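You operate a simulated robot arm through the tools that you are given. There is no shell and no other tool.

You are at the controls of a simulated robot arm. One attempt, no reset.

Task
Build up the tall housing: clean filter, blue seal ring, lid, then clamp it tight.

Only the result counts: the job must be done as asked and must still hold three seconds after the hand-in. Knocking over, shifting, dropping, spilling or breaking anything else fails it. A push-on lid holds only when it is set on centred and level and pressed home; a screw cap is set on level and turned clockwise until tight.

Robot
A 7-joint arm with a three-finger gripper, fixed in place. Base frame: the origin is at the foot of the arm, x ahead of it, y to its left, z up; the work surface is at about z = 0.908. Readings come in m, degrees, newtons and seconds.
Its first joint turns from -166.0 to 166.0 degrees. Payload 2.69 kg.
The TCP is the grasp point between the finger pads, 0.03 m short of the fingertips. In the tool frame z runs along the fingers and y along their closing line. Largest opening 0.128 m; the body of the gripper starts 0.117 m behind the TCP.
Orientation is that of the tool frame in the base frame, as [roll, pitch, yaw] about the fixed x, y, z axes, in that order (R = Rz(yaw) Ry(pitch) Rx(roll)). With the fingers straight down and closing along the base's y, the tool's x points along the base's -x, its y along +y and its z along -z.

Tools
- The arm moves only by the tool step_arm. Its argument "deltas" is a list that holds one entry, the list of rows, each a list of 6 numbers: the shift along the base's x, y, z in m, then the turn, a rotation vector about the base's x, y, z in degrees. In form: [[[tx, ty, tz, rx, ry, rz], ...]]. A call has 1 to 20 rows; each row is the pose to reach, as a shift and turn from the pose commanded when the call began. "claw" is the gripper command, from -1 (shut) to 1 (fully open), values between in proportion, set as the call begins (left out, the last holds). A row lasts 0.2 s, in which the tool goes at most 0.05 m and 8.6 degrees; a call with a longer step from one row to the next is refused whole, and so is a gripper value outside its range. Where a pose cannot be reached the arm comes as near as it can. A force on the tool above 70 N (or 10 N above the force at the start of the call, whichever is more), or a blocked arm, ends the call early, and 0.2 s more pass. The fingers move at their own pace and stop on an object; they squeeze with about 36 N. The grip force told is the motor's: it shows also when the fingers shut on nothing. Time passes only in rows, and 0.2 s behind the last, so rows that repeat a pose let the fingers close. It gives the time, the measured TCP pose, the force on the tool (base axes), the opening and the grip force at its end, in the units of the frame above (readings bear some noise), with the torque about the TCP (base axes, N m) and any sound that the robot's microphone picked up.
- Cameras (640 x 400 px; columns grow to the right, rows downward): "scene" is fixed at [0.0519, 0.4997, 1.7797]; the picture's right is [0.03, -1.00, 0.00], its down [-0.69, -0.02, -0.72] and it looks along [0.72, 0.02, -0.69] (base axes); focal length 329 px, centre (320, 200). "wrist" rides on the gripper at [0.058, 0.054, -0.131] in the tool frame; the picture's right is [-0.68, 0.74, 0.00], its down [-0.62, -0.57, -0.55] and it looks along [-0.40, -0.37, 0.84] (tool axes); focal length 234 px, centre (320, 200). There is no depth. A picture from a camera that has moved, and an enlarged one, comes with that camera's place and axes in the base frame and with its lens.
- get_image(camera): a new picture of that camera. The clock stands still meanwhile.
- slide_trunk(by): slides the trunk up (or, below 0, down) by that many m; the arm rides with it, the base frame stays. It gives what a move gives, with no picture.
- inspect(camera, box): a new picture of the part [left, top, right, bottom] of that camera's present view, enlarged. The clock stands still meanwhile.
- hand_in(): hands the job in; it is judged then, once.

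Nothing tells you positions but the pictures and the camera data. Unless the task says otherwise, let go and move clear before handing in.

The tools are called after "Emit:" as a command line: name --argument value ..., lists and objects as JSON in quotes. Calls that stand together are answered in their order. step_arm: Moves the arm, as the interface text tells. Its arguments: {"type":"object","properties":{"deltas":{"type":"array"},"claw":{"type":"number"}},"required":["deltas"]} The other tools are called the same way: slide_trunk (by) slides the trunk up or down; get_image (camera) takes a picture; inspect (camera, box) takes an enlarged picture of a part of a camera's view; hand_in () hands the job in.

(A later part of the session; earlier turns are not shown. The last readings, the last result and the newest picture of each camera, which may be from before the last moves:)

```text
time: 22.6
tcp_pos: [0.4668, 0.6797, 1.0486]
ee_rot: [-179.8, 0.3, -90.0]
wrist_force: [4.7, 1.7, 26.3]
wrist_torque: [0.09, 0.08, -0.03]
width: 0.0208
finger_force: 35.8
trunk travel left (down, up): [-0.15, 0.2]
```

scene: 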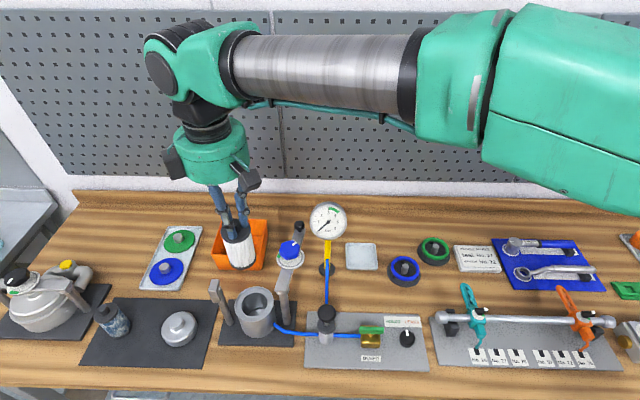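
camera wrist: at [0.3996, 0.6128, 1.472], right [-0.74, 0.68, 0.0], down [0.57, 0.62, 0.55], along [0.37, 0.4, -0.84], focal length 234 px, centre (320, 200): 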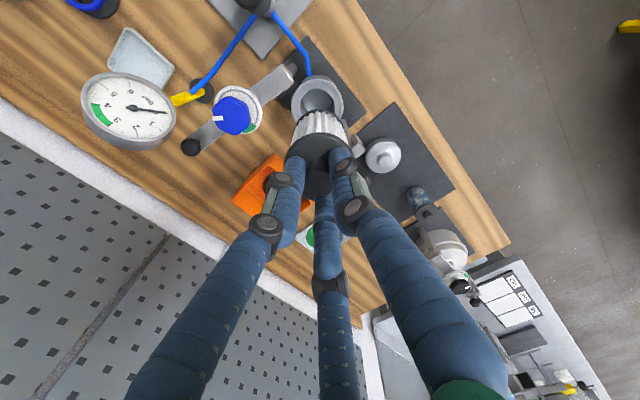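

The filter has touched bottom: 26 N upward, with the TCP held at 1.0486. I'll relax the pressure, let go gently and rise to look at it.

Emit:
step_arm --deltas '[[[0, 0, 0.003, 0, 0, 0], [0, 0, 0.004, 0, 0, 0], [0, 0, 0.004, 0, 0, 0]]]'

Emit:
step_arm --deltas '[[[0, 0, 0, 0, 0, 0], [0, 0, 0, 0, 0, 0]]]' --claw -0.3

Emit:
step_arm --deltas '[[[0, 0, 0.02, 0, 0, 0], [0, 0, 0.05, 0, 0, 0], [0, 0, 0.08, 0, 0, 0], [0, 0, 0.11, 0, 0, 0], [0, 0, 0.14, 0, 0, 0], [0, 0, 0.14, 0, 0, 0]]]'

Emit:
inspect --camera "wrist" --box '[250, 60, 390, 170]'

Emit:
inspect --camera "scene" --box '[210, 260, 310, 340]'

```text
time: 23.4
tcp_pos: [0.4662, 0.6792, 1.0478]
ee_rot: [180.0, 0.0, -90.1]
wrist_force: [3.4, 3.8, 17.7]
wrist_torque: [0.27, -0.01, -0.05]
width: 0.0207
finger_force: 35.8
trunk travel left (down, up): [-0.15, 0.2]
```

```text
time: 24.0
tcp_pos: [0.467, 0.6782, 1.0468]
ee_rot: [179.9, -0.2, -90.0]
wrist_force: [-1.4, -1.0, 6.1]
wrist_torque: [-0.09, 0.05, 0.02]
width: 0.0451
finger_force: 0.0
trunk travel left (down, up): [-0.15, 0.2]
```

```text
time: 25.4
tcp_pos: [0.4682, 0.6799, 1.1875]
ee_rot: [180.0, 0.1, -90.0]
wrist_force: [0.2, 0.5, 0.2]
wrist_torque: [0.02, -0.01, 0.02]
width: 0.0449
finger_force: 0.1
trunk travel left (down, up): [-0.15, 0.2]
```

```text
3.64 times, centred on (320, 115) of wrist
camera zoom: at [0.4143, 0.6211, 1.3174], right [-0.74, 0.68, 0.0], down [0.57, 0.62, 0.55], along [0.37, 0.4, -0.84], focal length 852 px, centre (320, 509)
```

zoom: 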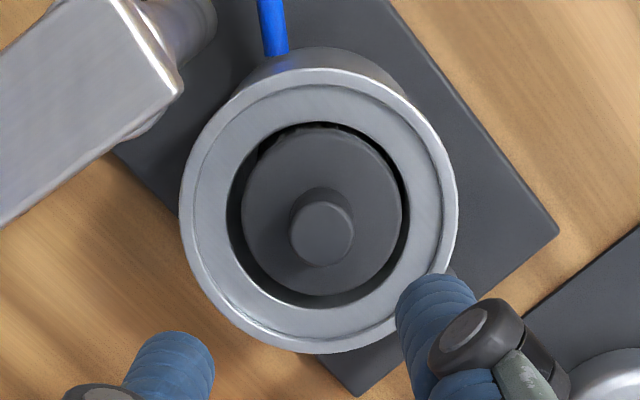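

```text
5.00 times, centred on (260, 300) of scene
camera zoom: at [0.0519, 0.4997, 1.7797], right [0.03, -1.0, 0.0], down [-0.69, -0.02, -0.72], along [0.72, 0.02, -0.69], focal length 1645 px, centre (620, -300)
```

zoom: 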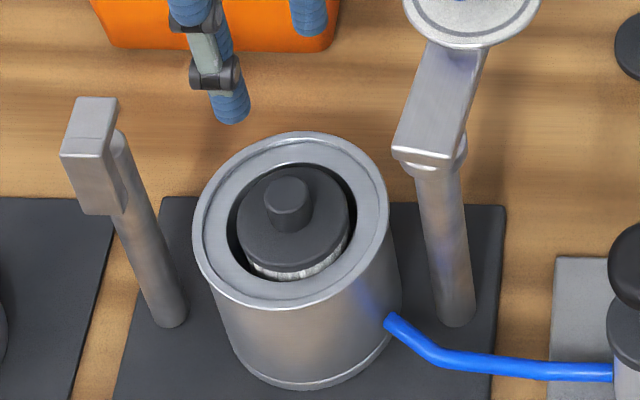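

The filter is seated and centred, with its cap level with the rim. Next I'll fetch the blue ring, going high over the clamp and gauge to hover above its stand.

Emit:
step_arm --deltas '[[[0, 0, 0.04, 0, 0, 0], [0, 0, 0.07, 0, 0, 0], [0.0157, -0.0382, 0.07, 0, 0, 0], [0.0315, -0.0764, 0.07, 0, 0, 0], [0.0472, -0.1145, 0.07, 0, 0, 0], [0.0629, -0.1527, 0.07, 0, 0, 0], [0.0786, -0.1909, 0.07, 0, 0, 0], [0.0944, -0.2291, 0.07, 0, 0, 0], [0.1101, -0.2673, 0.07, 0, 0, 0], [0.1258, -0.3055, 0.07, 0, 0, 0], [0.1415, -0.3436, 0.07, 0, 0, 0], [0.1573, -0.3818, 0.07, 0, 0, 0], [0.173, -0.42, 0.05, 0, 0, 0], [0.173, -0.42, 0.01, 0, 0, 0], [0.173, -0.42, -0.03, 0, 0, 0], [0.173, -0.42, -0.07, 0, 0, 0], [0.173, -0.42, -0.08, 0, 0, 0], [0.173, -0.42, -0.08, 0, 0, 0]]]' --claw 0.6

Emit:
get_image --camera "wrist"

Emit:
inspect --camera "wrist" --box '[240, 60, 400, 180]'

Emit:
get_image --camera "scene"

```text
time: 29.2
tcp_pos: [0.6403, 0.2572, 1.1082]
ee_rot: [180.0, -0.1, -90.0]
wrist_force: [0.8, 0.1, 0.6]
wrist_torque: [-0.01, -0.04, -0.02]
width: 0.1023
finger_force: 0.2
trunk travel left (down, up): [-0.15, 0.2]
```

```text
taken
camera wrist: at [0.5872, 0.2006, 1.2375], right [-0.74, 0.68, 0.0], down [0.57, 0.62, 0.55], along [0.37, 0.4, -0.84], focal length 234 px, centre (320, 200)
```

wrist: 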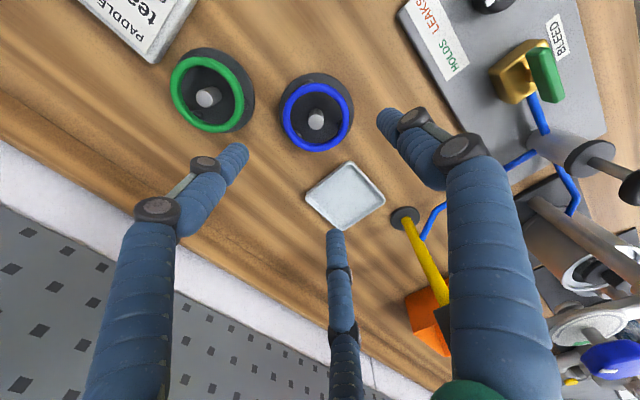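

```text
3.33 times, centred on (320, 120) of wrist
camera zoom: at [0.5872, 0.2006, 1.2375], right [-0.74, 0.68, 0.0], down [0.57, 0.62, 0.55], along [0.37, 0.4, -0.84], focal length 781 px, centre (320, 467)
```

zoom: 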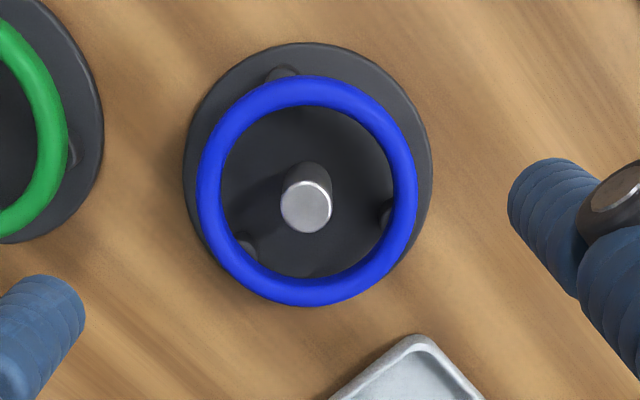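

```text
taken
```

scene: 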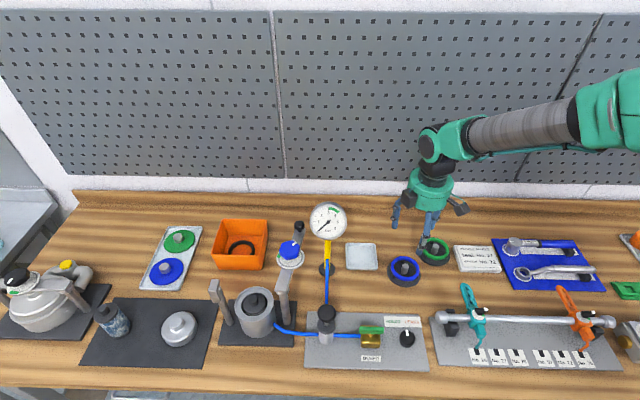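

The blue ring works out to (0.645, 0.256), mid-height z about 0.926, outer radius about 0.043. I'll align above it with the fingers open wider than the ring and come lower to check.

Emit:
step_arm --deltas '[[[0.004, -0.002, -0.03, 0, 0, 0], [0.004, -0.002, -0.07, 0, 0, 0], [0.004, -0.002, -0.108, 0, 0, 0], [0.004, -0.002, -0.108, 0, 0, 0]]]' --claw 0.7

Emit:
get_image --camera "wrist"

Emit:
inspect --camera "wrist" --box '[240, 80, 400, 200]'

Emit:
inspect --camera "scene" --box '[370, 230, 450, 290]'

```text
time: 30.2
tcp_pos: [0.6456, 0.2564, 0.9999]
ee_rot: [-180.0, 0.0, -90.0]
wrist_force: [0.3, 0.4, -1.7]
wrist_torque: [-0.01, 0.04, -0.02]
width: 0.1089
finger_force: 0.0
trunk travel left (down, up): [-0.15, 0.2]
```

```text
taken
camera wrist: at [0.5923, 0.1987, 1.1291], right [-0.74, 0.68, 0.0], down [0.57, 0.62, 0.55], along [0.37, 0.4, -0.84], focal length 234 px, centre (320, 200)
```

wrist: 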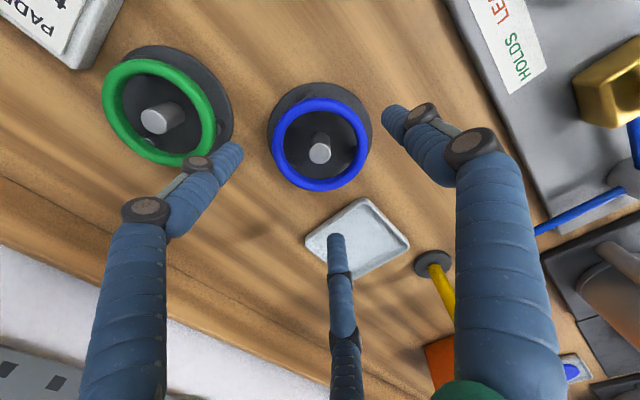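

```text
3.33 times, centred on (320, 140) of wrist
camera zoom: at [0.5923, 0.1987, 1.1291], right [-0.74, 0.68, 0.0], down [0.57, 0.62, 0.55], along [0.37, 0.4, -0.84], focal length 781 px, centre (320, 400)
```

zoom: 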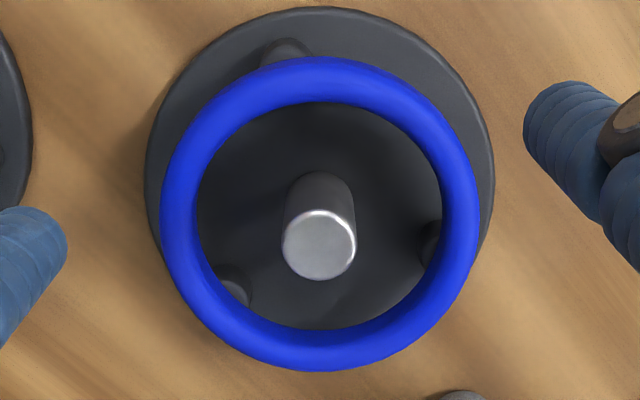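

```text
6.67 times, centred on (410, 260) of scene
camera zoom: at [0.0519, 0.4997, 1.7797], right [0.03, -1.0, 0.0], down [-0.69, -0.02, -0.72], along [0.72, 0.02, -0.69], focal length 2194 px, centre (-280, -200)
```

zoom: 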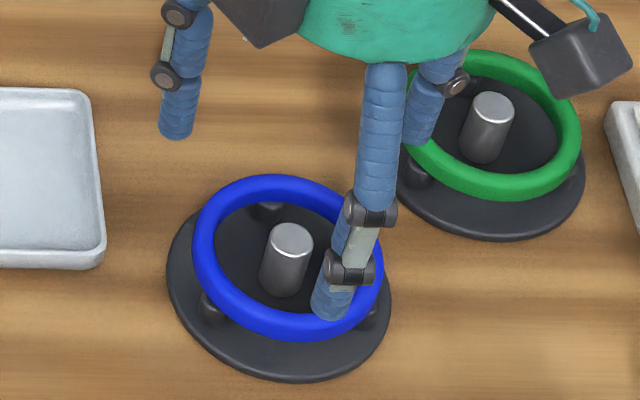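

The ring is within about 1 mm of centre. I'll go down so the fingertips sit just below its mid-height, keeping clear of the stand base.

Emit:
step_arm --deltas '[[[-0.0012, -0.0005, -0.015, 0, 0, 0], [-0.0012, -0.0005, -0.03, 0, 0, 0], [-0.0012, -0.0005, -0.04, 0, 0, 0], [-0.0012, -0.0005, -0.048, 0, 0, 0], [-0.0012, -0.0005, -0.048, 0, 0, 0]]]'

Emit:
get_image --camera "wrist"

Emit:
inspect --camera "scene" --box '[370, 230, 450, 290]'

```text
time: 31.4
tcp_pos: [0.642, 0.2559, 0.9517]
ee_rot: [179.9, 0.0, -90.0]
wrist_force: [-0.3, 0.2, -0.1]
wrist_torque: [0.01, 0.0, 0.0]
width: 0.1089
finger_force: 0.0
trunk travel left (down, up): [-0.15, 0.2]
```

```text
taken
camera wrist: at [0.5893, 0.1981, 1.0814], right [-0.74, 0.68, 0.0], down [0.57, 0.62, 0.55], along [0.37, 0.4, -0.84], focal length 234 px, centre (320, 200)
```

wrist: 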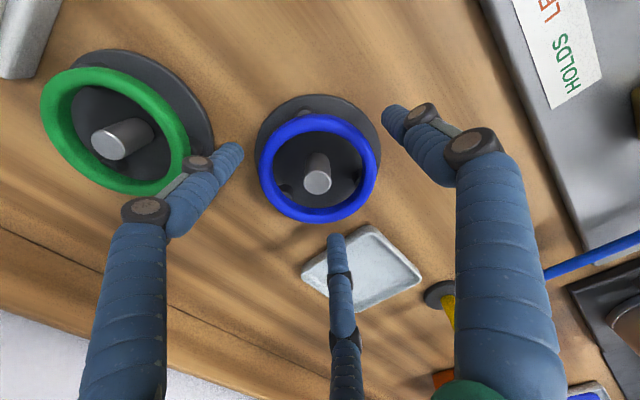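

```text
6.67 times, centred on (410, 260) of scene
camera zoom: at [0.0519, 0.4997, 1.7797], right [0.03, -1.0, 0.0], down [-0.69, -0.02, -0.72], along [0.72, 0.02, -0.69], focal length 2194 px, centre (-280, -200)
```

zoom: 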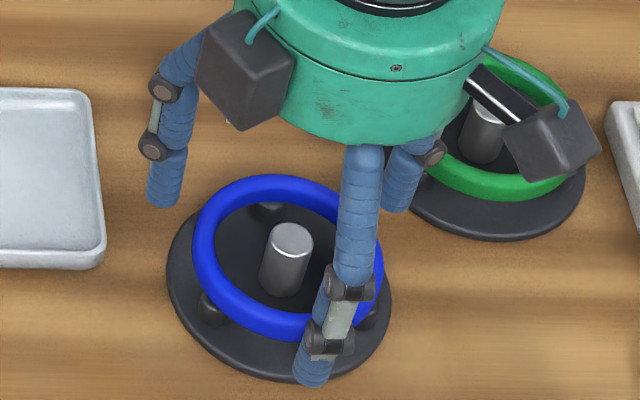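

The fingers straddle the ring just above the base. I'll correct x by 1.7 mm and close on it.

Emit:
step_arm --deltas '[[[0.0017, 0, 0, 0, 0, 0], [0.0017, 0, 0, 0, 0, 0]]]'

Emit:
step_arm --deltas '[[[0, 0, 0, 0, 0, 0], [0, 0, 0, 0, 0, 0], [0, 0, 0, 0, 0, 0]]]' --claw -1

Emit:
inspect --camera "wrist" --box '[220, 80, 420, 230]'

Emit:
inspect --camera "scene" --box '[370, 230, 450, 290]'

```text
time: 32.0
tcp_pos: [0.6445, 0.2564, 0.9504]
ee_rot: [-179.9, 0.1, -90.0]
wrist_force: [0.7, -0.7, 0.0]
wrist_torque: [0.02, -0.02, -0.01]
width: 0.1086
finger_force: 0.0
trunk travel left (down, up): [-0.15, 0.2]
```

```text
time: 32.8
tcp_pos: [0.6434, 0.2552, 0.9511]
ee_rot: [180.0, -0.1, -90.1]
wrist_force: [1.1, -0.1, 3.3]
wrist_torque: [0.13, -0.07, -0.05]
width: 0.0797
finger_force: 36.1
trunk travel left (down, up): [-0.15, 0.2]
```

```text
2.67 times, centred on (320, 155) of wrist
camera zoom: at [0.5907, 0.1981, 1.0816], right [-0.74, 0.68, 0.0], down [0.57, 0.62, 0.55], along [0.37, 0.4, -0.84], focal length 624 px, centre (320, 320)
```

zoom: 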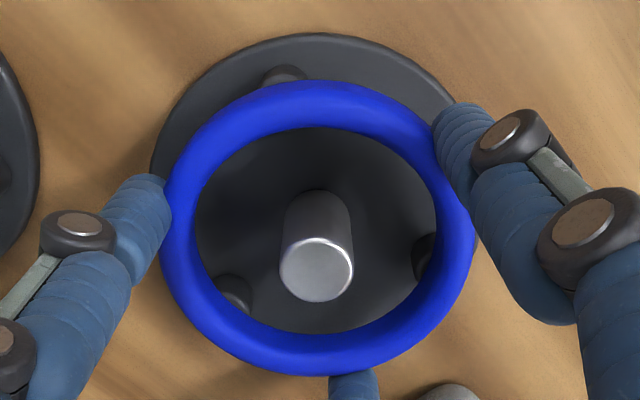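

```text
6.67 times, centred on (410, 260) of scene
camera zoom: at [0.0519, 0.4997, 1.7797], right [0.03, -1.0, 0.0], down [-0.69, -0.02, -0.72], along [0.72, 0.02, -0.69], focal length 2194 px, centre (-280, -200)
```

zoom: 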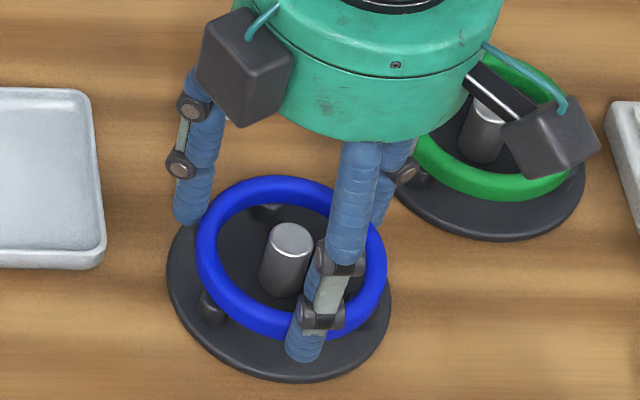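

The grip closed at 0.0797 m with 36 N, and the ring looks held. I'll lift it slightly and check that it comes off the pegs level.

Emit:
step_arm --deltas '[[[0, 0, 0.005, 0, 0, 0], [0, 0, 0.015, 0, 0, 0], [0, 0, 0.03, 0, 0, 0], [0, 0, 0.05, 0, 0, 0], [0, 0, 0.05, 0, 0, 0]]]'

Emit:
inspect --camera "wrist" --box '[220, 80, 420, 230]'

Emit:
inspect --camera "scene" --box '[370, 220, 450, 280]'

```text
time: 34.0
tcp_pos: [0.6449, 0.2554, 1.0014]
ee_rot: [180.0, 0.0, -90.0]
wrist_force: [-0.6, -0.7, 0.4]
wrist_torque: [0.0, -0.04, 0.05]
width: 0.002
finger_force: 31.9
trunk travel left (down, up): [-0.15, 0.2]
```

```text
2.67 times, centred on (320, 155) of wrist
camera zoom: at [0.5911, 0.1976, 1.1307], right [-0.74, 0.68, 0.0], down [0.57, 0.62, 0.55], along [0.37, 0.4, -0.84], focal length 624 px, centre (320, 320)
```

zoom: 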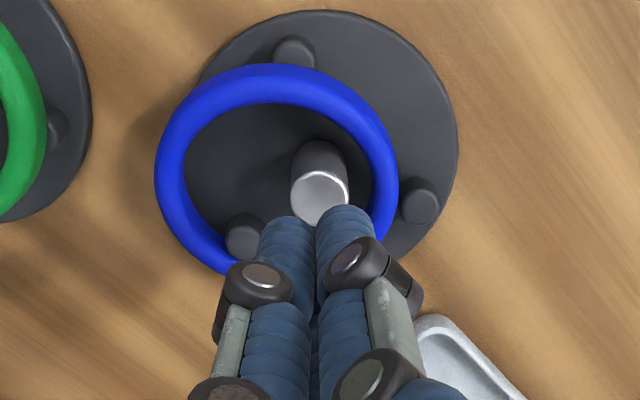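

```text
6.67 times, centred on (410, 250) of scene
camera zoom: at [0.0519, 0.4997, 1.7797], right [0.03, -1.0, 0.0], down [-0.69, -0.02, -0.72], along [0.72, 0.02, -0.69], focal length 2194 px, centre (-280, -133)
```

zoom: 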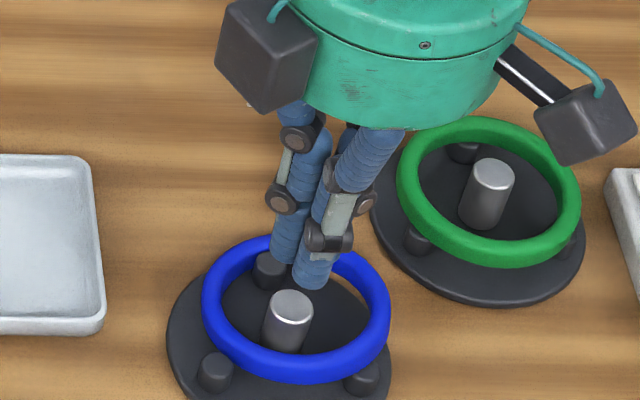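

The ring slipped out on the lift, so the fingertips had only caught its upper half. I'll raise the gripper and look at how the ring is lying now.

Emit:
step_arm --deltas '[[[0, 0, 0.03, 0, 0, 0], [0, 0, 0.06, 0, 0, 0], [0, 0, 0.09, 0, 0, 0], [0, 0, 0.11, 0, 0, 0], [0, 0, 0.11, 0, 0, 0]]]' --claw 0.7

Emit:
inspect --camera "wrist" --box '[260, 60, 370, 160]'

Emit:
inspect --camera "scene" --box '[380, 245, 430, 290]'

```text
time: 35.2
tcp_pos: [0.6447, 0.2563, 1.1132]
ee_rot: [-179.9, 0.1, -89.9]
wrist_force: [0.3, -0.3, 0.3]
wrist_torque: [-0.02, 0.01, 0.0]
width: 0.1088
finger_force: 0.0
trunk travel left (down, up): [-0.15, 0.2]
```

```text
4.00 times, centred on (315, 110) of wrist
camera zoom: at [0.5905, 0.1987, 1.2422], right [-0.74, 0.68, 0.0], down [0.57, 0.62, 0.55], along [0.37, 0.4, -0.84], focal length 937 px, centre (340, 560)
```

zoom: 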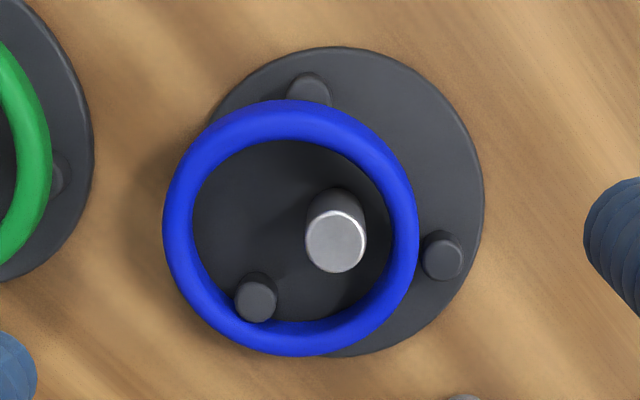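

```text
8.89 times, centred on (405, 268) of scene
camera zoom: at [0.0519, 0.4997, 1.7797], right [0.03, -1.0, 0.0], down [-0.69, -0.02, -0.72], along [0.72, 0.02, -0.69], focal length 2925 px, centre (-436, -400)
```

zoom: 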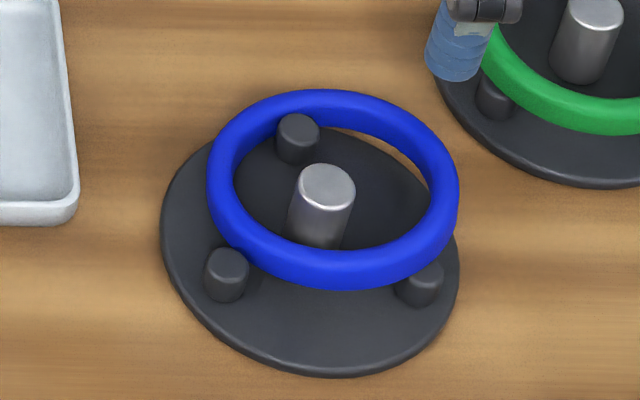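

The ring is still around the centre pin, but it has shifted by about (+13, −8) mm, to around (0.6575, 0.2477), and one side rests on a peg. Closing along y would keep the fingers clear of all three pegs, so I'll turn the gripper back by 90° and re-centre.

Emit:
step_arm --deltas '[[[0.001, -0.001, 0, 0, 0, -8], [0.002, -0.002, 0, 0, 0, -16], [0.003, -0.003, 0, 0, 0, -24], [0.004, -0.004, 0, 0, 0, -32], [0.006, -0.005, 0, 0, 0, -40], [0.008, -0.006, 0, 0, 0, -48], [0.009, -0.007, 0, 0, 0, -56], [0.01, -0.008, 0, 0, 0, -64], [0.012, -0.0085, 0, 0, 0, -72], [0.0128, -0.0086, 0, 0, 0, -80], [0.0128, -0.0086, -0.02, 0, 0, -88], [0.0128, -0.0086, -0.05, 0, 0, -90], [0.0128, -0.0086, -0.08, 0, 0, -90], [0.0128, -0.0086, -0.08, 0, 0, -90]]]' --claw 0.8

Emit:
get_image --camera "wrist"

Emit:
inspect --camera "wrist" --box '[240, 80, 400, 200]'

Emit:
inspect --camera "scene" --box '[370, 220, 450, 290]'

```text
time: 38.2
tcp_pos: [0.6568, 0.2469, 1.0311]
ee_rot: [-180.0, -0.1, 179.9]
wrist_force: [-0.6, 1.0, -0.2]
wrist_torque: [-0.02, 0.06, -0.04]
width: 0.1153
finger_force: 0.1
trunk travel left (down, up): [-0.15, 0.2]
```

```text
taken
camera wrist: at [0.5988, 0.3021, 1.1605], right [0.68, 0.74, 0.0], down [0.62, -0.57, 0.55], along [0.4, -0.37, -0.84], focal length 234 px, centre (320, 200)
```

wrist: 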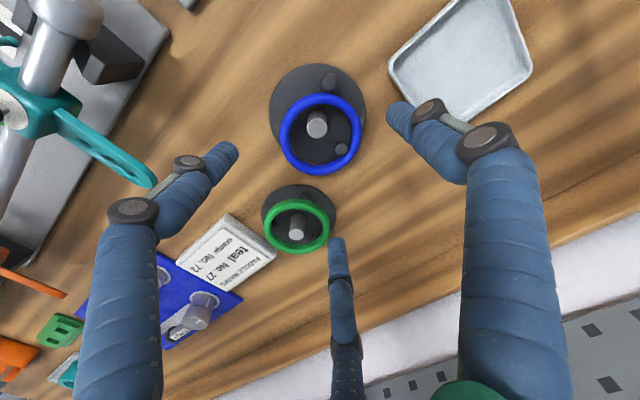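

```text
3.33 times, centred on (320, 140) of wrist
camera zoom: at [0.5988, 0.3021, 1.1605], right [0.68, 0.74, 0.0], down [0.62, -0.57, 0.55], along [0.4, -0.37, -0.84], focal length 781 px, centre (320, 400)
```

zoom: 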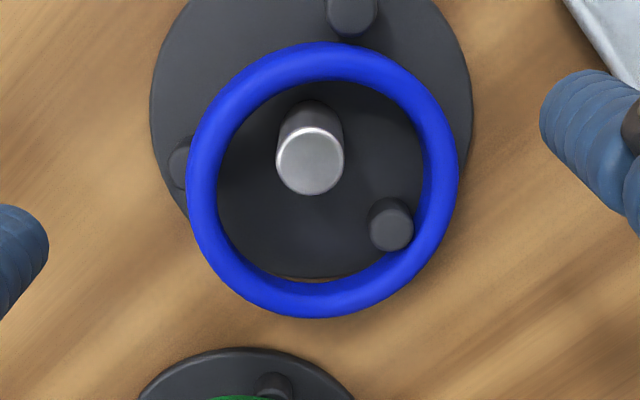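

```text
5.71 times, centred on (410, 255) of scene
camera zoom: at [0.0519, 0.4997, 1.7797], right [0.03, -1.0, 0.0], down [-0.69, -0.02, -0.72], along [0.72, 0.02, -0.69], focal length 1880 px, centre (-194, -114)
```

zoom: 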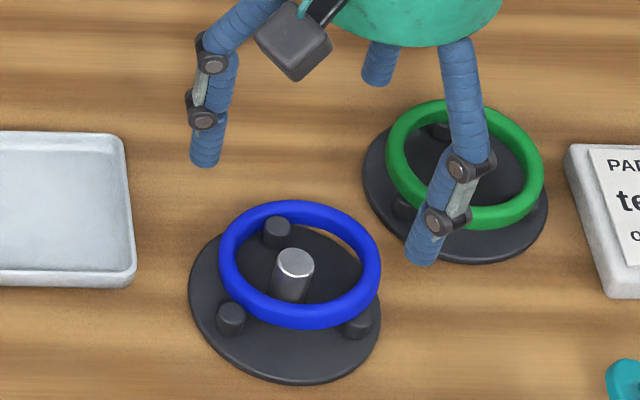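

In this view the ring centre is about (0.658, 0.249), and the y-axis fingers would clear all the pegs. I'll lower deeper this time, with fingertips at about z 0.916, and watch for contact.

Emit:
step_arm --deltas '[[[0.0015, 0, -0.02, 0, 0, 0], [0.0015, 0, -0.045, 0, 0, 0], [0.0015, 0, -0.065, 0, 0, 0], [0.0015, 0, -0.075, 0, 0, 0], [0.0015, 0, -0.08, 0, 0, 0], [0.0015, 0, -0.083, 0, 0, 0], [0.0015, 0, -0.085, 0, 0, 0], [0.0015, 0, -0.085, 0, 0, 0]]]'

Emit:
get_image --camera "wrist"

Emit:
inspect --camera "scene" --box '[370, 235, 450, 295]'

```text
time: 40.0
tcp_pos: [0.6583, 0.2467, 0.9468]
ee_rot: [-180.0, 0.0, 179.9]
wrist_force: [-0.1, 0.5, 0.8]
wrist_torque: [-0.03, -0.02, 0.01]
width: 0.1154
finger_force: 0.2
trunk travel left (down, up): [-0.15, 0.2]
```

```text
taken
camera wrist: at [0.6004, 0.3015, 1.0755], right [0.68, 0.74, 0.0], down [0.62, -0.57, 0.55], along [0.4, -0.37, -0.84], focal length 234 px, centre (320, 200)
```

wrist: 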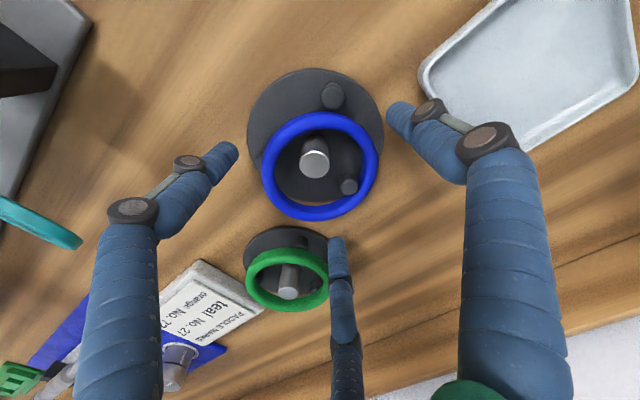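

```text
6.67 times, centred on (410, 265) of scene
camera zoom: at [0.0519, 0.4997, 1.7797], right [0.03, -1.0, 0.0], down [-0.69, -0.02, -0.72], along [0.72, 0.02, -0.69], focal length 2194 px, centre (-280, -233)
```

zoom: 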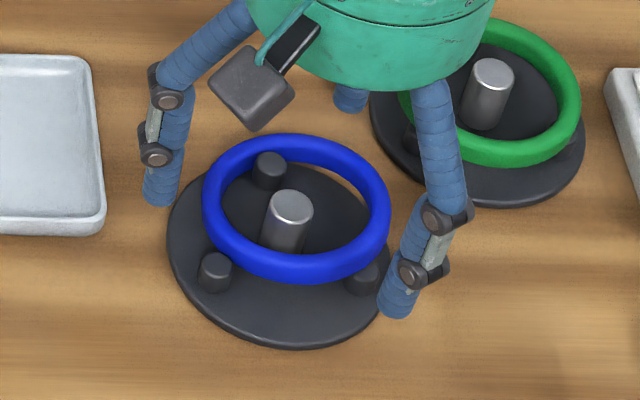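

The fingertips are at z 0.917 with no contact. Before closing I'll check how thick the base is, so I don't push the stand.

Emit:
inspect --camera "scene" --box '[390, 268, 430, 296]'

Emit:
inspect --camera "wrist" --box '[240, 60, 400, 230]'

```text
14.29 times, centred on (410, 282) of scene
camera zoom: at [0.0519, 0.4997, 1.7797], right [0.03, -1.0, 0.0], down [-0.69, -0.02, -0.72], along [0.72, 0.02, -0.69], focal length 4701 px, centre (-966, -971)
```

zoom: 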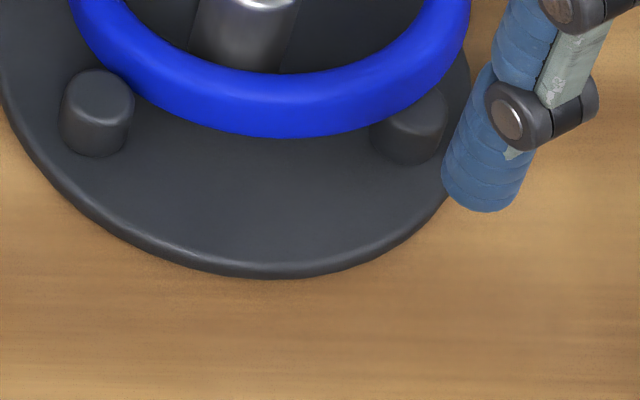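

```text
2.35 times, centred on (320, 145) of wrist
camera zoom: at [0.6004, 0.3015, 1.0755], right [0.68, 0.74, 0.0], down [0.62, -0.57, 0.55], along [0.4, -0.37, -0.84], focal length 551 px, centre (320, 329)
```

zoom: 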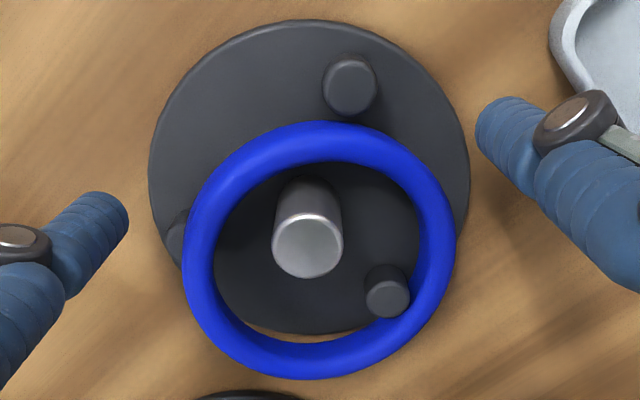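

The base top comes out at about z 0.913, so I can go 2 mm lower for a deeper bite on the ring. Then I'll close gradually, watching the width and force.

Emit:
step_arm --deltas '[[[0, 0.001, -0.001, 0, 0, 0], [0, 0.001, -0.0022, 0, 0, 0], [0, 0.001, -0.0022, 0, 0, 0]]]'

Emit:
step_arm --deltas '[[[0, 0, 0, 0, 0, 0], [0, 0, 0, 0, 0, 0]]]' --claw 0.36

Emit:
inspect --camera "wrist" --box '[240, 60, 400, 230]'

Emit:
inspect --camera "scene" --box '[370, 235, 450, 295]'

```text
time: 40.8
tcp_pos: [0.6583, 0.2488, 0.9439]
ee_rot: [180.0, 0.0, -179.9]
wrist_force: [0.6, 0.5, 1.0]
wrist_torque: [-0.06, 0.02, -0.01]
width: 0.1153
finger_force: 0.1
trunk travel left (down, up): [-0.15, 0.2]
```

```text
time: 41.4
tcp_pos: [0.6573, 0.2484, 0.9447]
ee_rot: [180.0, -0.1, 179.9]
wrist_force: [-6.9, -1.8, 1.2]
wrist_torque: [-0.08, 0.3, -0.1]
width: 0.0928
finger_force: 4.2
trunk travel left (down, up): [-0.15, 0.2]
```

```text
2.35 times, centred on (320, 145) of wrist
camera zoom: at [0.5991, 0.3024, 1.0735], right [0.68, 0.74, 0.0], down [0.62, -0.57, 0.55], along [0.4, -0.37, -0.84], focal length 551 px, centre (320, 329)
```

zoom: 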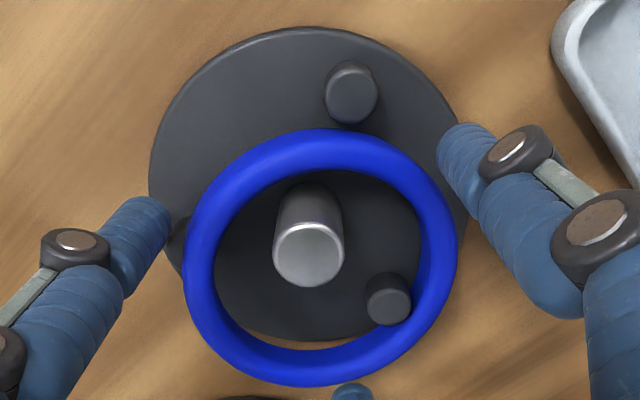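

```text
6.67 times, centred on (410, 265) of scene
camera zoom: at [0.0519, 0.4997, 1.7797], right [0.03, -1.0, 0.0], down [-0.69, -0.02, -0.72], along [0.72, 0.02, -0.69], focal length 2194 px, centre (-280, -233)
```

zoom: 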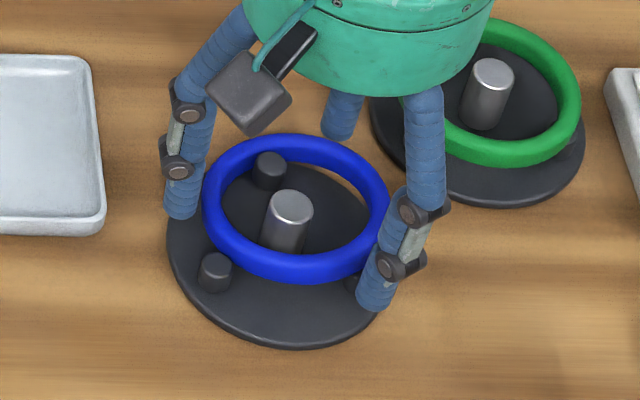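

The fingers stopped at 0.0928 m and the tool is being pushed toward −x. It looks as if one visible finger is hitting a peg, so I'll zoom in on that before doing anything else.

Emit:
inspect --camera "scene" --box '[395, 255, 435, 290]'

Emit:
inspect --camera "wrist" --box '[255, 130, 325, 185]'

Emit:
inspect --camera "wrist" --box '[320, 90, 420, 160]'

```text
11.43 times, centred on (415, 272) of scene
camera zoom: at [0.0519, 0.4997, 1.7797], right [0.03, -1.0, 0.0], down [-0.69, -0.02, -0.72], along [0.72, 0.02, -0.69], focal length 3761 px, centre (-766, -629)
```

zoom: 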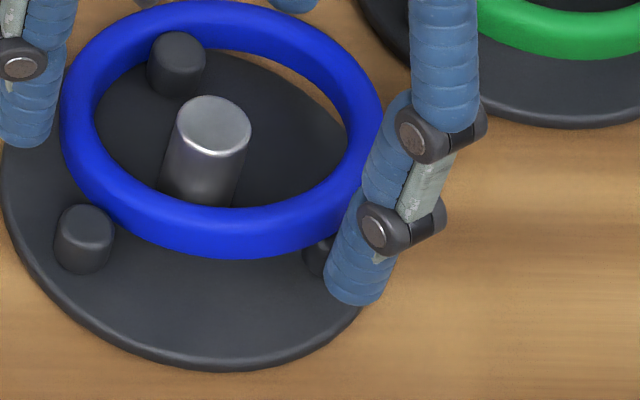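

```text
7.27 times, centred on (290, 158) of wrist
camera zoom: at [0.5991, 0.3024, 1.0735], right [0.68, 0.74, 0.0], down [0.62, -0.57, 0.55], along [0.4, -0.37, -0.84], focal length 1703 px, centre (538, 509)
```

zoom: 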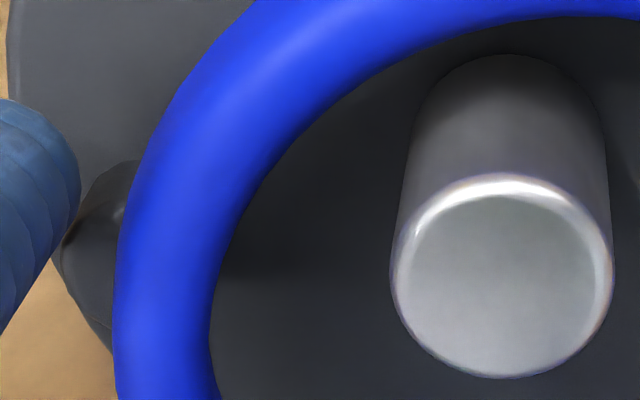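

```text
5.71 times, centred on (370, 125) of wrist
camera zoom: at [0.5991, 0.3024, 1.0735], right [0.68, 0.74, 0.0], down [0.62, -0.57, 0.55], along [0.4, -0.37, -0.84], focal length 1338 px, centre (34, 629)
```

zoom: 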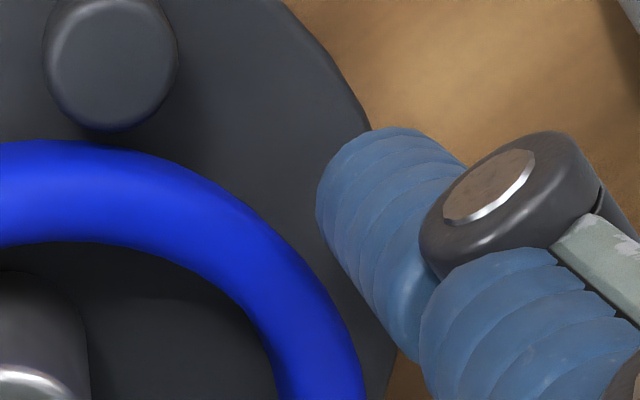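

The visible fingers are solid, three of them spaced about 120° apart, and one is butting against a peg. I'll open, rise, and turn the hand +60° so the fingers come down in the gaps at about 30°, 150° and 270° around the ring.

Emit:
step_arm --deltas '[[[0, 0, 0, 0, 0, 0], [0, 0, 0, 0, 0, 0]]]' --claw 0.8

Emit:
step_arm --deltas '[[[0.0005, 0, 0.02, 0, 0, 0], [0.001, 0, 0.05, 0, 0, 0], [0.001, 0, 0.08, 0, 0, 7.5], [0.001, 0, 0.1, 0, 0, 15], [0.001, 0, 0.1, 0, 0, 22.5], [0.001, 0, 0.1, 0, 0, 30], [0.001, 0, 0.1, 0, 0, 37.5], [0.001, 0, 0.1, 0, 0, 45], [0.001, 0, 0.1, 0, 0, 52.5], [0.001, 0, 0.1, 0, 0, 60], [0.001, 0, 0.1, 0, 0, 60]]]'

Emit:
get_image --camera "wrist"

Emit:
inspect --camera "wrist" --box '[250, 70, 390, 190]'

Emit:
inspect --camera "scene" --box '[370, 220, 450, 290]'

```text
time: 42.0
tcp_pos: [0.6584, 0.2481, 0.9443]
ee_rot: [179.9, 0.0, -180.0]
wrist_force: [1.2, 0.3, 0.1]
wrist_torque: [0.04, -0.05, 0.02]
width: 0.1151
finger_force: 0.0
trunk travel left (down, up): [-0.15, 0.2]
```

```text
time: 44.4
tcp_pos: [0.6595, 0.2496, 1.0447]
ee_rot: [180.0, 0.0, -119.9]
wrist_force: [-1.2, 0.5, 0.2]
wrist_torque: [0.04, 0.01, 0.01]
width: 0.1152
finger_force: 0.1
trunk travel left (down, up): [-0.15, 0.2]
```

```text
taken
camera wrist: at [0.5836, 0.2264, 1.1743], right [-0.3, 0.95, 0.0], down [0.8, 0.25, 0.55], along [0.52, 0.17, -0.84], focal length 234 px, centre (320, 200)
```

wrist: 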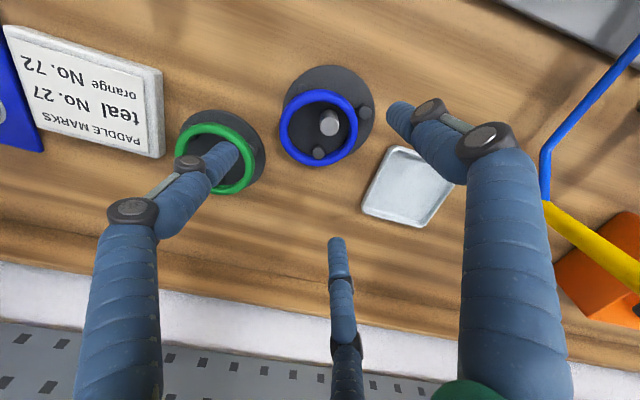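

```text
3.33 times, centred on (320, 130) of wrist
camera zoom: at [0.5836, 0.2264, 1.1743], right [-0.3, 0.95, 0.0], down [0.8, 0.25, 0.55], along [0.52, 0.17, -0.84], focal length 781 px, centre (320, 433)
```

zoom: 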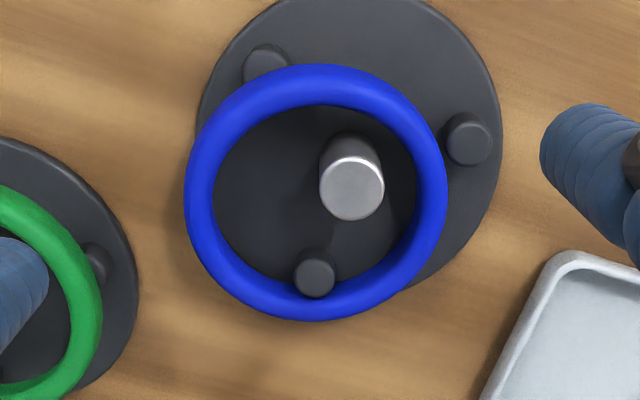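

```text
5.71 times, centred on (410, 255) of scene
camera zoom: at [0.0519, 0.4997, 1.7797], right [0.03, -1.0, 0.0], down [-0.69, -0.02, -0.72], along [0.72, 0.02, -0.69], focal length 1880 px, centre (-194, -114)
```

zoom: 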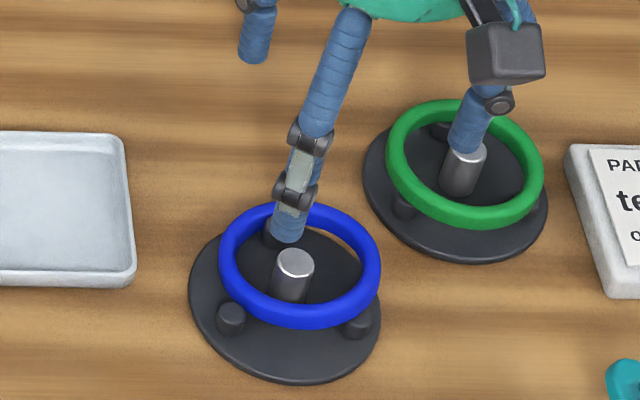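

All three fingers can come down clear of the pegs and the green stand. I'll turn 5° more, tilt about 4.5° to match the ring's lean, and lower around it.

Emit:
step_arm --deltas '[[[-0.0002, -0.0006, -0.02, -1.2, 1.8, 2.5], [-0.0002, -0.0006, -0.05, -2.5, 3.7, 5], [-0.0002, -0.0006, -0.075, -2.5, 3.7, 5], [-0.0002, -0.0006, -0.09, -2.5, 3.7, 5], [-0.0002, -0.0006, -0.096, -2.5, 3.7, 5], [-0.0002, -0.0006, -0.096, -2.5, 3.7, 5]]]' --claw 0.75

Emit:
get_image --camera "wrist"

Emit:
inspect --camera "scene" --box '[380, 240, 440, 290]'

```text
time: 45.8
tcp_pos: [0.6591, 0.2478, 0.9485]
ee_rot: [177.8, -3.9, -114.9]
wrist_force: [0.3, 0.0, 0.6]
wrist_torque: [0.0, -0.01, 0.0]
width: 0.112
finger_force: 0.1
trunk travel left (down, up): [-0.15, 0.2]
```

```text
taken
camera wrist: at [0.5933, 0.225, 1.0837], right [-0.38, 0.92, -0.02], down [0.81, 0.34, 0.48], along [0.45, 0.17, -0.88], focal length 234 px, centre (320, 200)
```

wrist: 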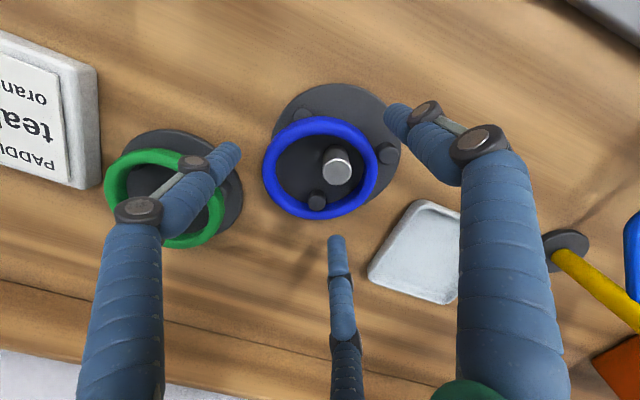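

```text
8.00 times, centred on (410, 265) of scene
camera zoom: at [0.0519, 0.4997, 1.7797], right [0.03, -1.0, 0.0], down [-0.69, -0.02, -0.72], along [0.72, 0.02, -0.69], focal length 2633 px, centre (-400, -320)
```

zoom: 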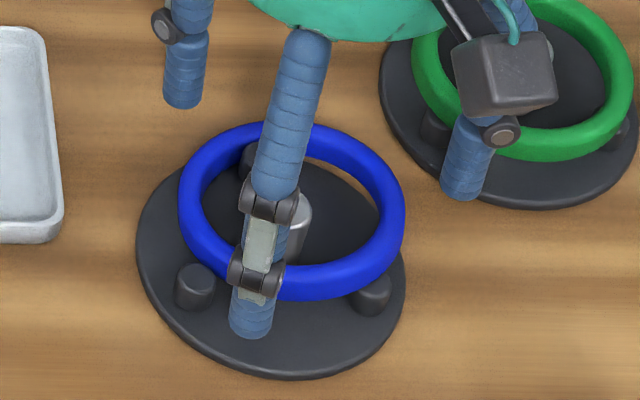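

Alignment looks right and nothing is touching. I'll go down the last few millimetres, then close.

Emit:
step_arm --deltas '[[[0, 0, -0.003, 0, 0, 0], [0, 0, -0.006, 0, 0, 0], [0, 0, -0.006, 0, 0, 0]]]'

Emit:
inspect --camera "wrist" --box '[240, 70, 420, 250]'

```text
time: 46.6
tcp_pos: [0.6587, 0.248, 0.9417]
ee_rot: [177.9, -3.9, -114.9]
wrist_force: [-0.6, -0.6, 0.3]
wrist_torque: [-0.01, 0.01, 0.0]
width: 0.112
finger_force: 0.0
trunk travel left (down, up): [-0.15, 0.2]
```

```text
2.22 times, centred on (330, 160) of wrist
camera zoom: at [0.5938, 0.2249, 1.0772], right [-0.38, 0.92, -0.02], down [0.81, 0.34, 0.48], along [0.45, 0.17, -0.88], focal length 520 px, centre (298, 289)
```

zoom: 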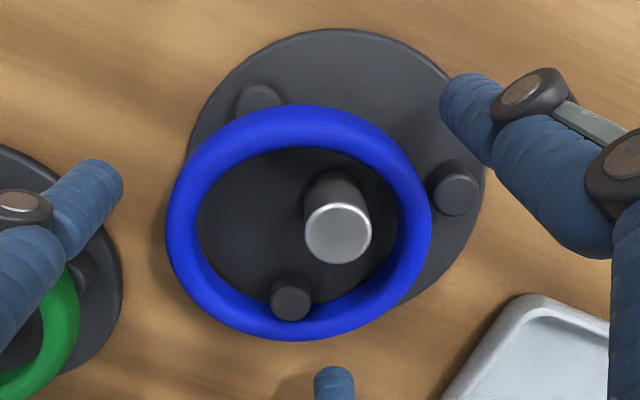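

Emit:
step_arm --deltas '[[[0, 0, 0, 0, 0, 0], [0, 0, 0, 0, 0, 0]]]' --claw 0.4

Emit:
inspect --camera "wrist" --box '[240, 70, 420, 250]'

```text
time: 47.2
tcp_pos: [0.6578, 0.2492, 0.9431]
ee_rot: [177.9, -3.9, -114.9]
wrist_force: [0.3, 0.5, -0.1]
wrist_torque: [0.0, -0.03, -0.01]
width: 0.0896
finger_force: 0.0
trunk travel left (down, up): [-0.15, 0.2]
```

```text
2.22 times, centred on (330, 160) of wrist
camera zoom: at [0.5937, 0.2249, 1.0774], right [-0.38, 0.92, -0.02], down [0.81, 0.34, 0.48], along [0.45, 0.17, -0.88], focal length 520 px, centre (298, 289)
```

zoom: 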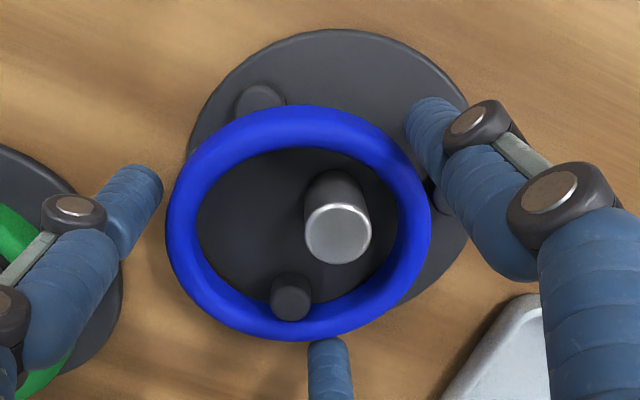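

The fingers are now close around the ring without touching any peg. I'll close fully to grip.

Emit:
step_arm --deltas '[[[0, 0, 0, 0, 0, 0], [0, 0, 0, 0, 0, 0], [0, 0, 0, 0, 0, 0]]]' --claw -1

Emit:
inspect --camera "wrist" --box '[240, 70, 420, 250]'

Emit:
inspect --camera "scene" --box '[380, 240, 440, 290]'

```text
time: 48.0
tcp_pos: [0.6584, 0.2483, 0.9425]
ee_rot: [177.9, -3.9, -114.9]
wrist_force: [1.4, -0.6, 1.8]
wrist_torque: [-0.05, 0.05, 0.02]
width: 0.0797
finger_force: 36.2
trunk travel left (down, up): [-0.15, 0.2]
```

```text
2.22 times, centred on (330, 160) of wrist
camera zoom: at [0.5938, 0.2249, 1.0775], right [-0.38, 0.92, -0.02], down [0.81, 0.34, 0.48], along [0.45, 0.17, -0.87], focal length 520 px, centre (298, 289)
```

zoom: 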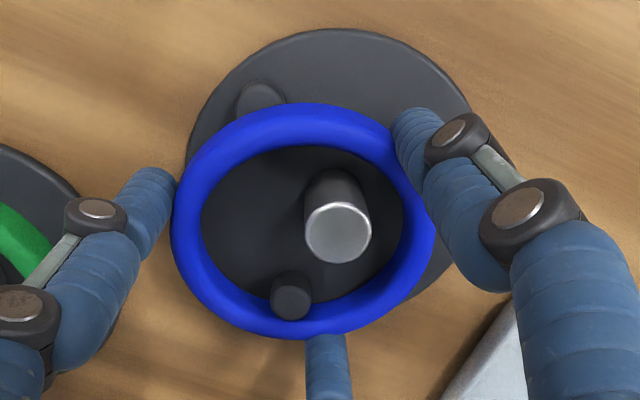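

```text
8.00 times, centred on (410, 265) of scene
camera zoom: at [0.0519, 0.4997, 1.7797], right [0.03, -1.0, 0.0], down [-0.69, -0.02, -0.72], along [0.72, 0.02, -0.69], focal length 2633 px, centre (-400, -320)
```

zoom: 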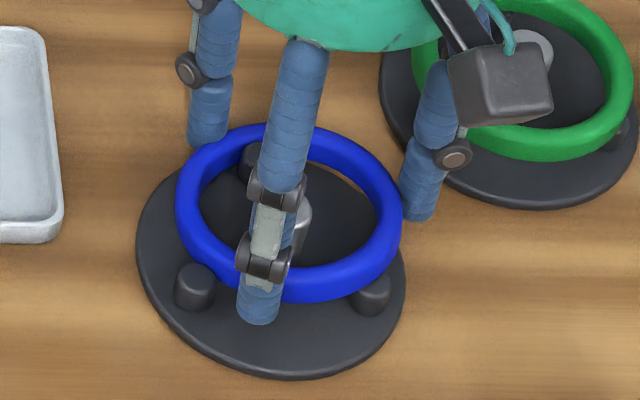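

The width is 0.0797 m again, so that is simply the ring's size in this grip, and it's now held deeper. I'll lift slowly and check.

Emit:
step_arm --deltas '[[[0, 0, 0.002, 0, 0, 0], [0, 0, 0.005, 0, 0, 0], [0, 0, 0.008, 0, 0, 0], [0, 0, 0.012, 0, 0, 0], [0, 0, 0.012, 0, 0, 0]]]'

Emit:
inspect --camera "wrist" --box '[240, 70, 420, 250]'

Emit:
inspect --camera "scene" --box '[380, 240, 440, 290]'

```text
time: 49.2
tcp_pos: [0.6584, 0.248, 0.9543]
ee_rot: [177.9, -4.0, -114.9]
wrist_force: [-1.0, -0.6, 0.0]
wrist_torque: [-0.02, -0.02, 0.0]
width: 0.0801
finger_force: 36.2
trunk travel left (down, up): [-0.15, 0.2]
```

```text
2.22 times, centred on (330, 160) of wrist
camera zoom: at [0.5937, 0.2249, 1.0896], right [-0.38, 0.92, -0.02], down [0.81, 0.34, 0.48], along [0.45, 0.17, -0.87], focal length 520 px, centre (298, 289)
```

zoom: 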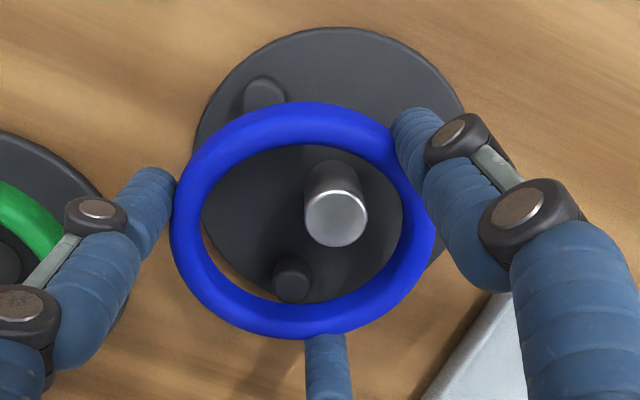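

```text
8.00 times, centred on (410, 265) of scene
camera zoom: at [0.0519, 0.4997, 1.7797], right [0.03, -1.0, 0.0], down [-0.69, -0.02, -0.72], along [0.72, 0.02, -0.69], focal length 2633 px, centre (-400, -320)
```

zoom: 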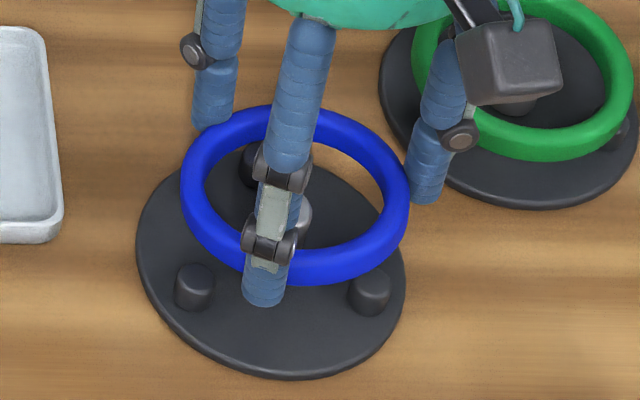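

The ring is off the pegs and firmly held. I'll keep lifting, then level the tool.

Emit:
step_arm --deltas '[[[0, 0, 0.02, 0, 0, 0], [0, 0, 0.045, 0, 0, 0], [0, 0, 0.07, 0, 0, 0], [0, 0, 0.1, 0, 0, 0], [0, 0, 0.13, 0, 0, 0], [0, 0, 0.16, 0, 0, 0], [0, 0, 0.19, 1.25, -1.85, 0], [0, 0, 0.22, 2.5, -3.7, 0], [0, 0, 0.25, 2.5, -3.7, 0], [0, 0, 0.28, 2.5, -3.7, 0], [0, 0, 0.28, 2.5, -3.7, 0]]]'

Emit:
inspect --camera "wrist" --box '[240, 70, 420, 250]'

Emit:
get_image --camera "scene"

```text
time: 51.6
tcp_pos: [0.6595, 0.249, 1.2343]
ee_rot: [-179.8, -0.1, -115.0]
wrist_force: [-0.1, 0.0, 0.0]
wrist_torque: [0.03, -0.02, -0.02]
width: 0.0795
finger_force: 36.1
trunk travel left (down, up): [-0.15, 0.2]
```

```text
2.22 times, centred on (330, 160) of wrist
camera zoom: at [0.5862, 0.2192, 1.3646], right [-0.38, 0.92, 0.0], down [0.77, 0.32, 0.55], along [0.51, 0.21, -0.84], focal length 520 px, centre (298, 289)
```

zoom: 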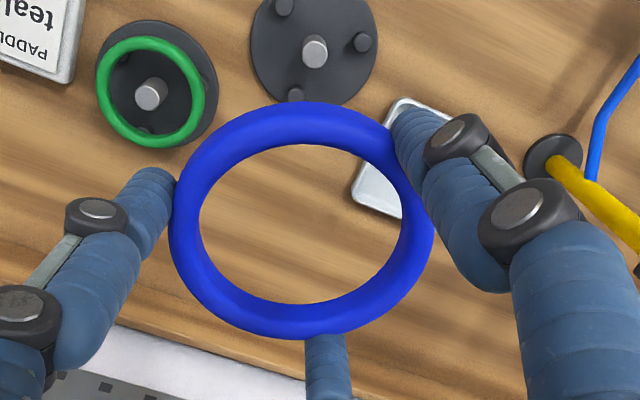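

```text
taken
```

scene: 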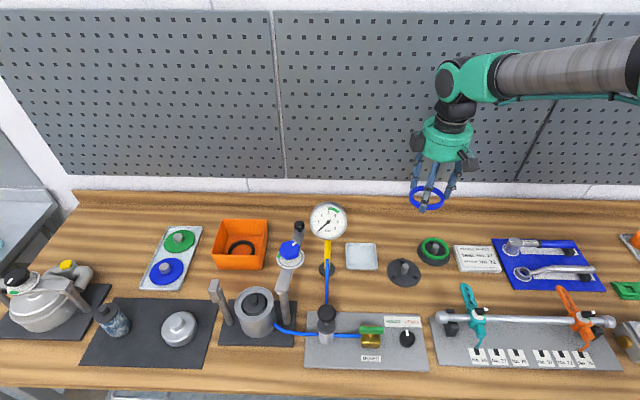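

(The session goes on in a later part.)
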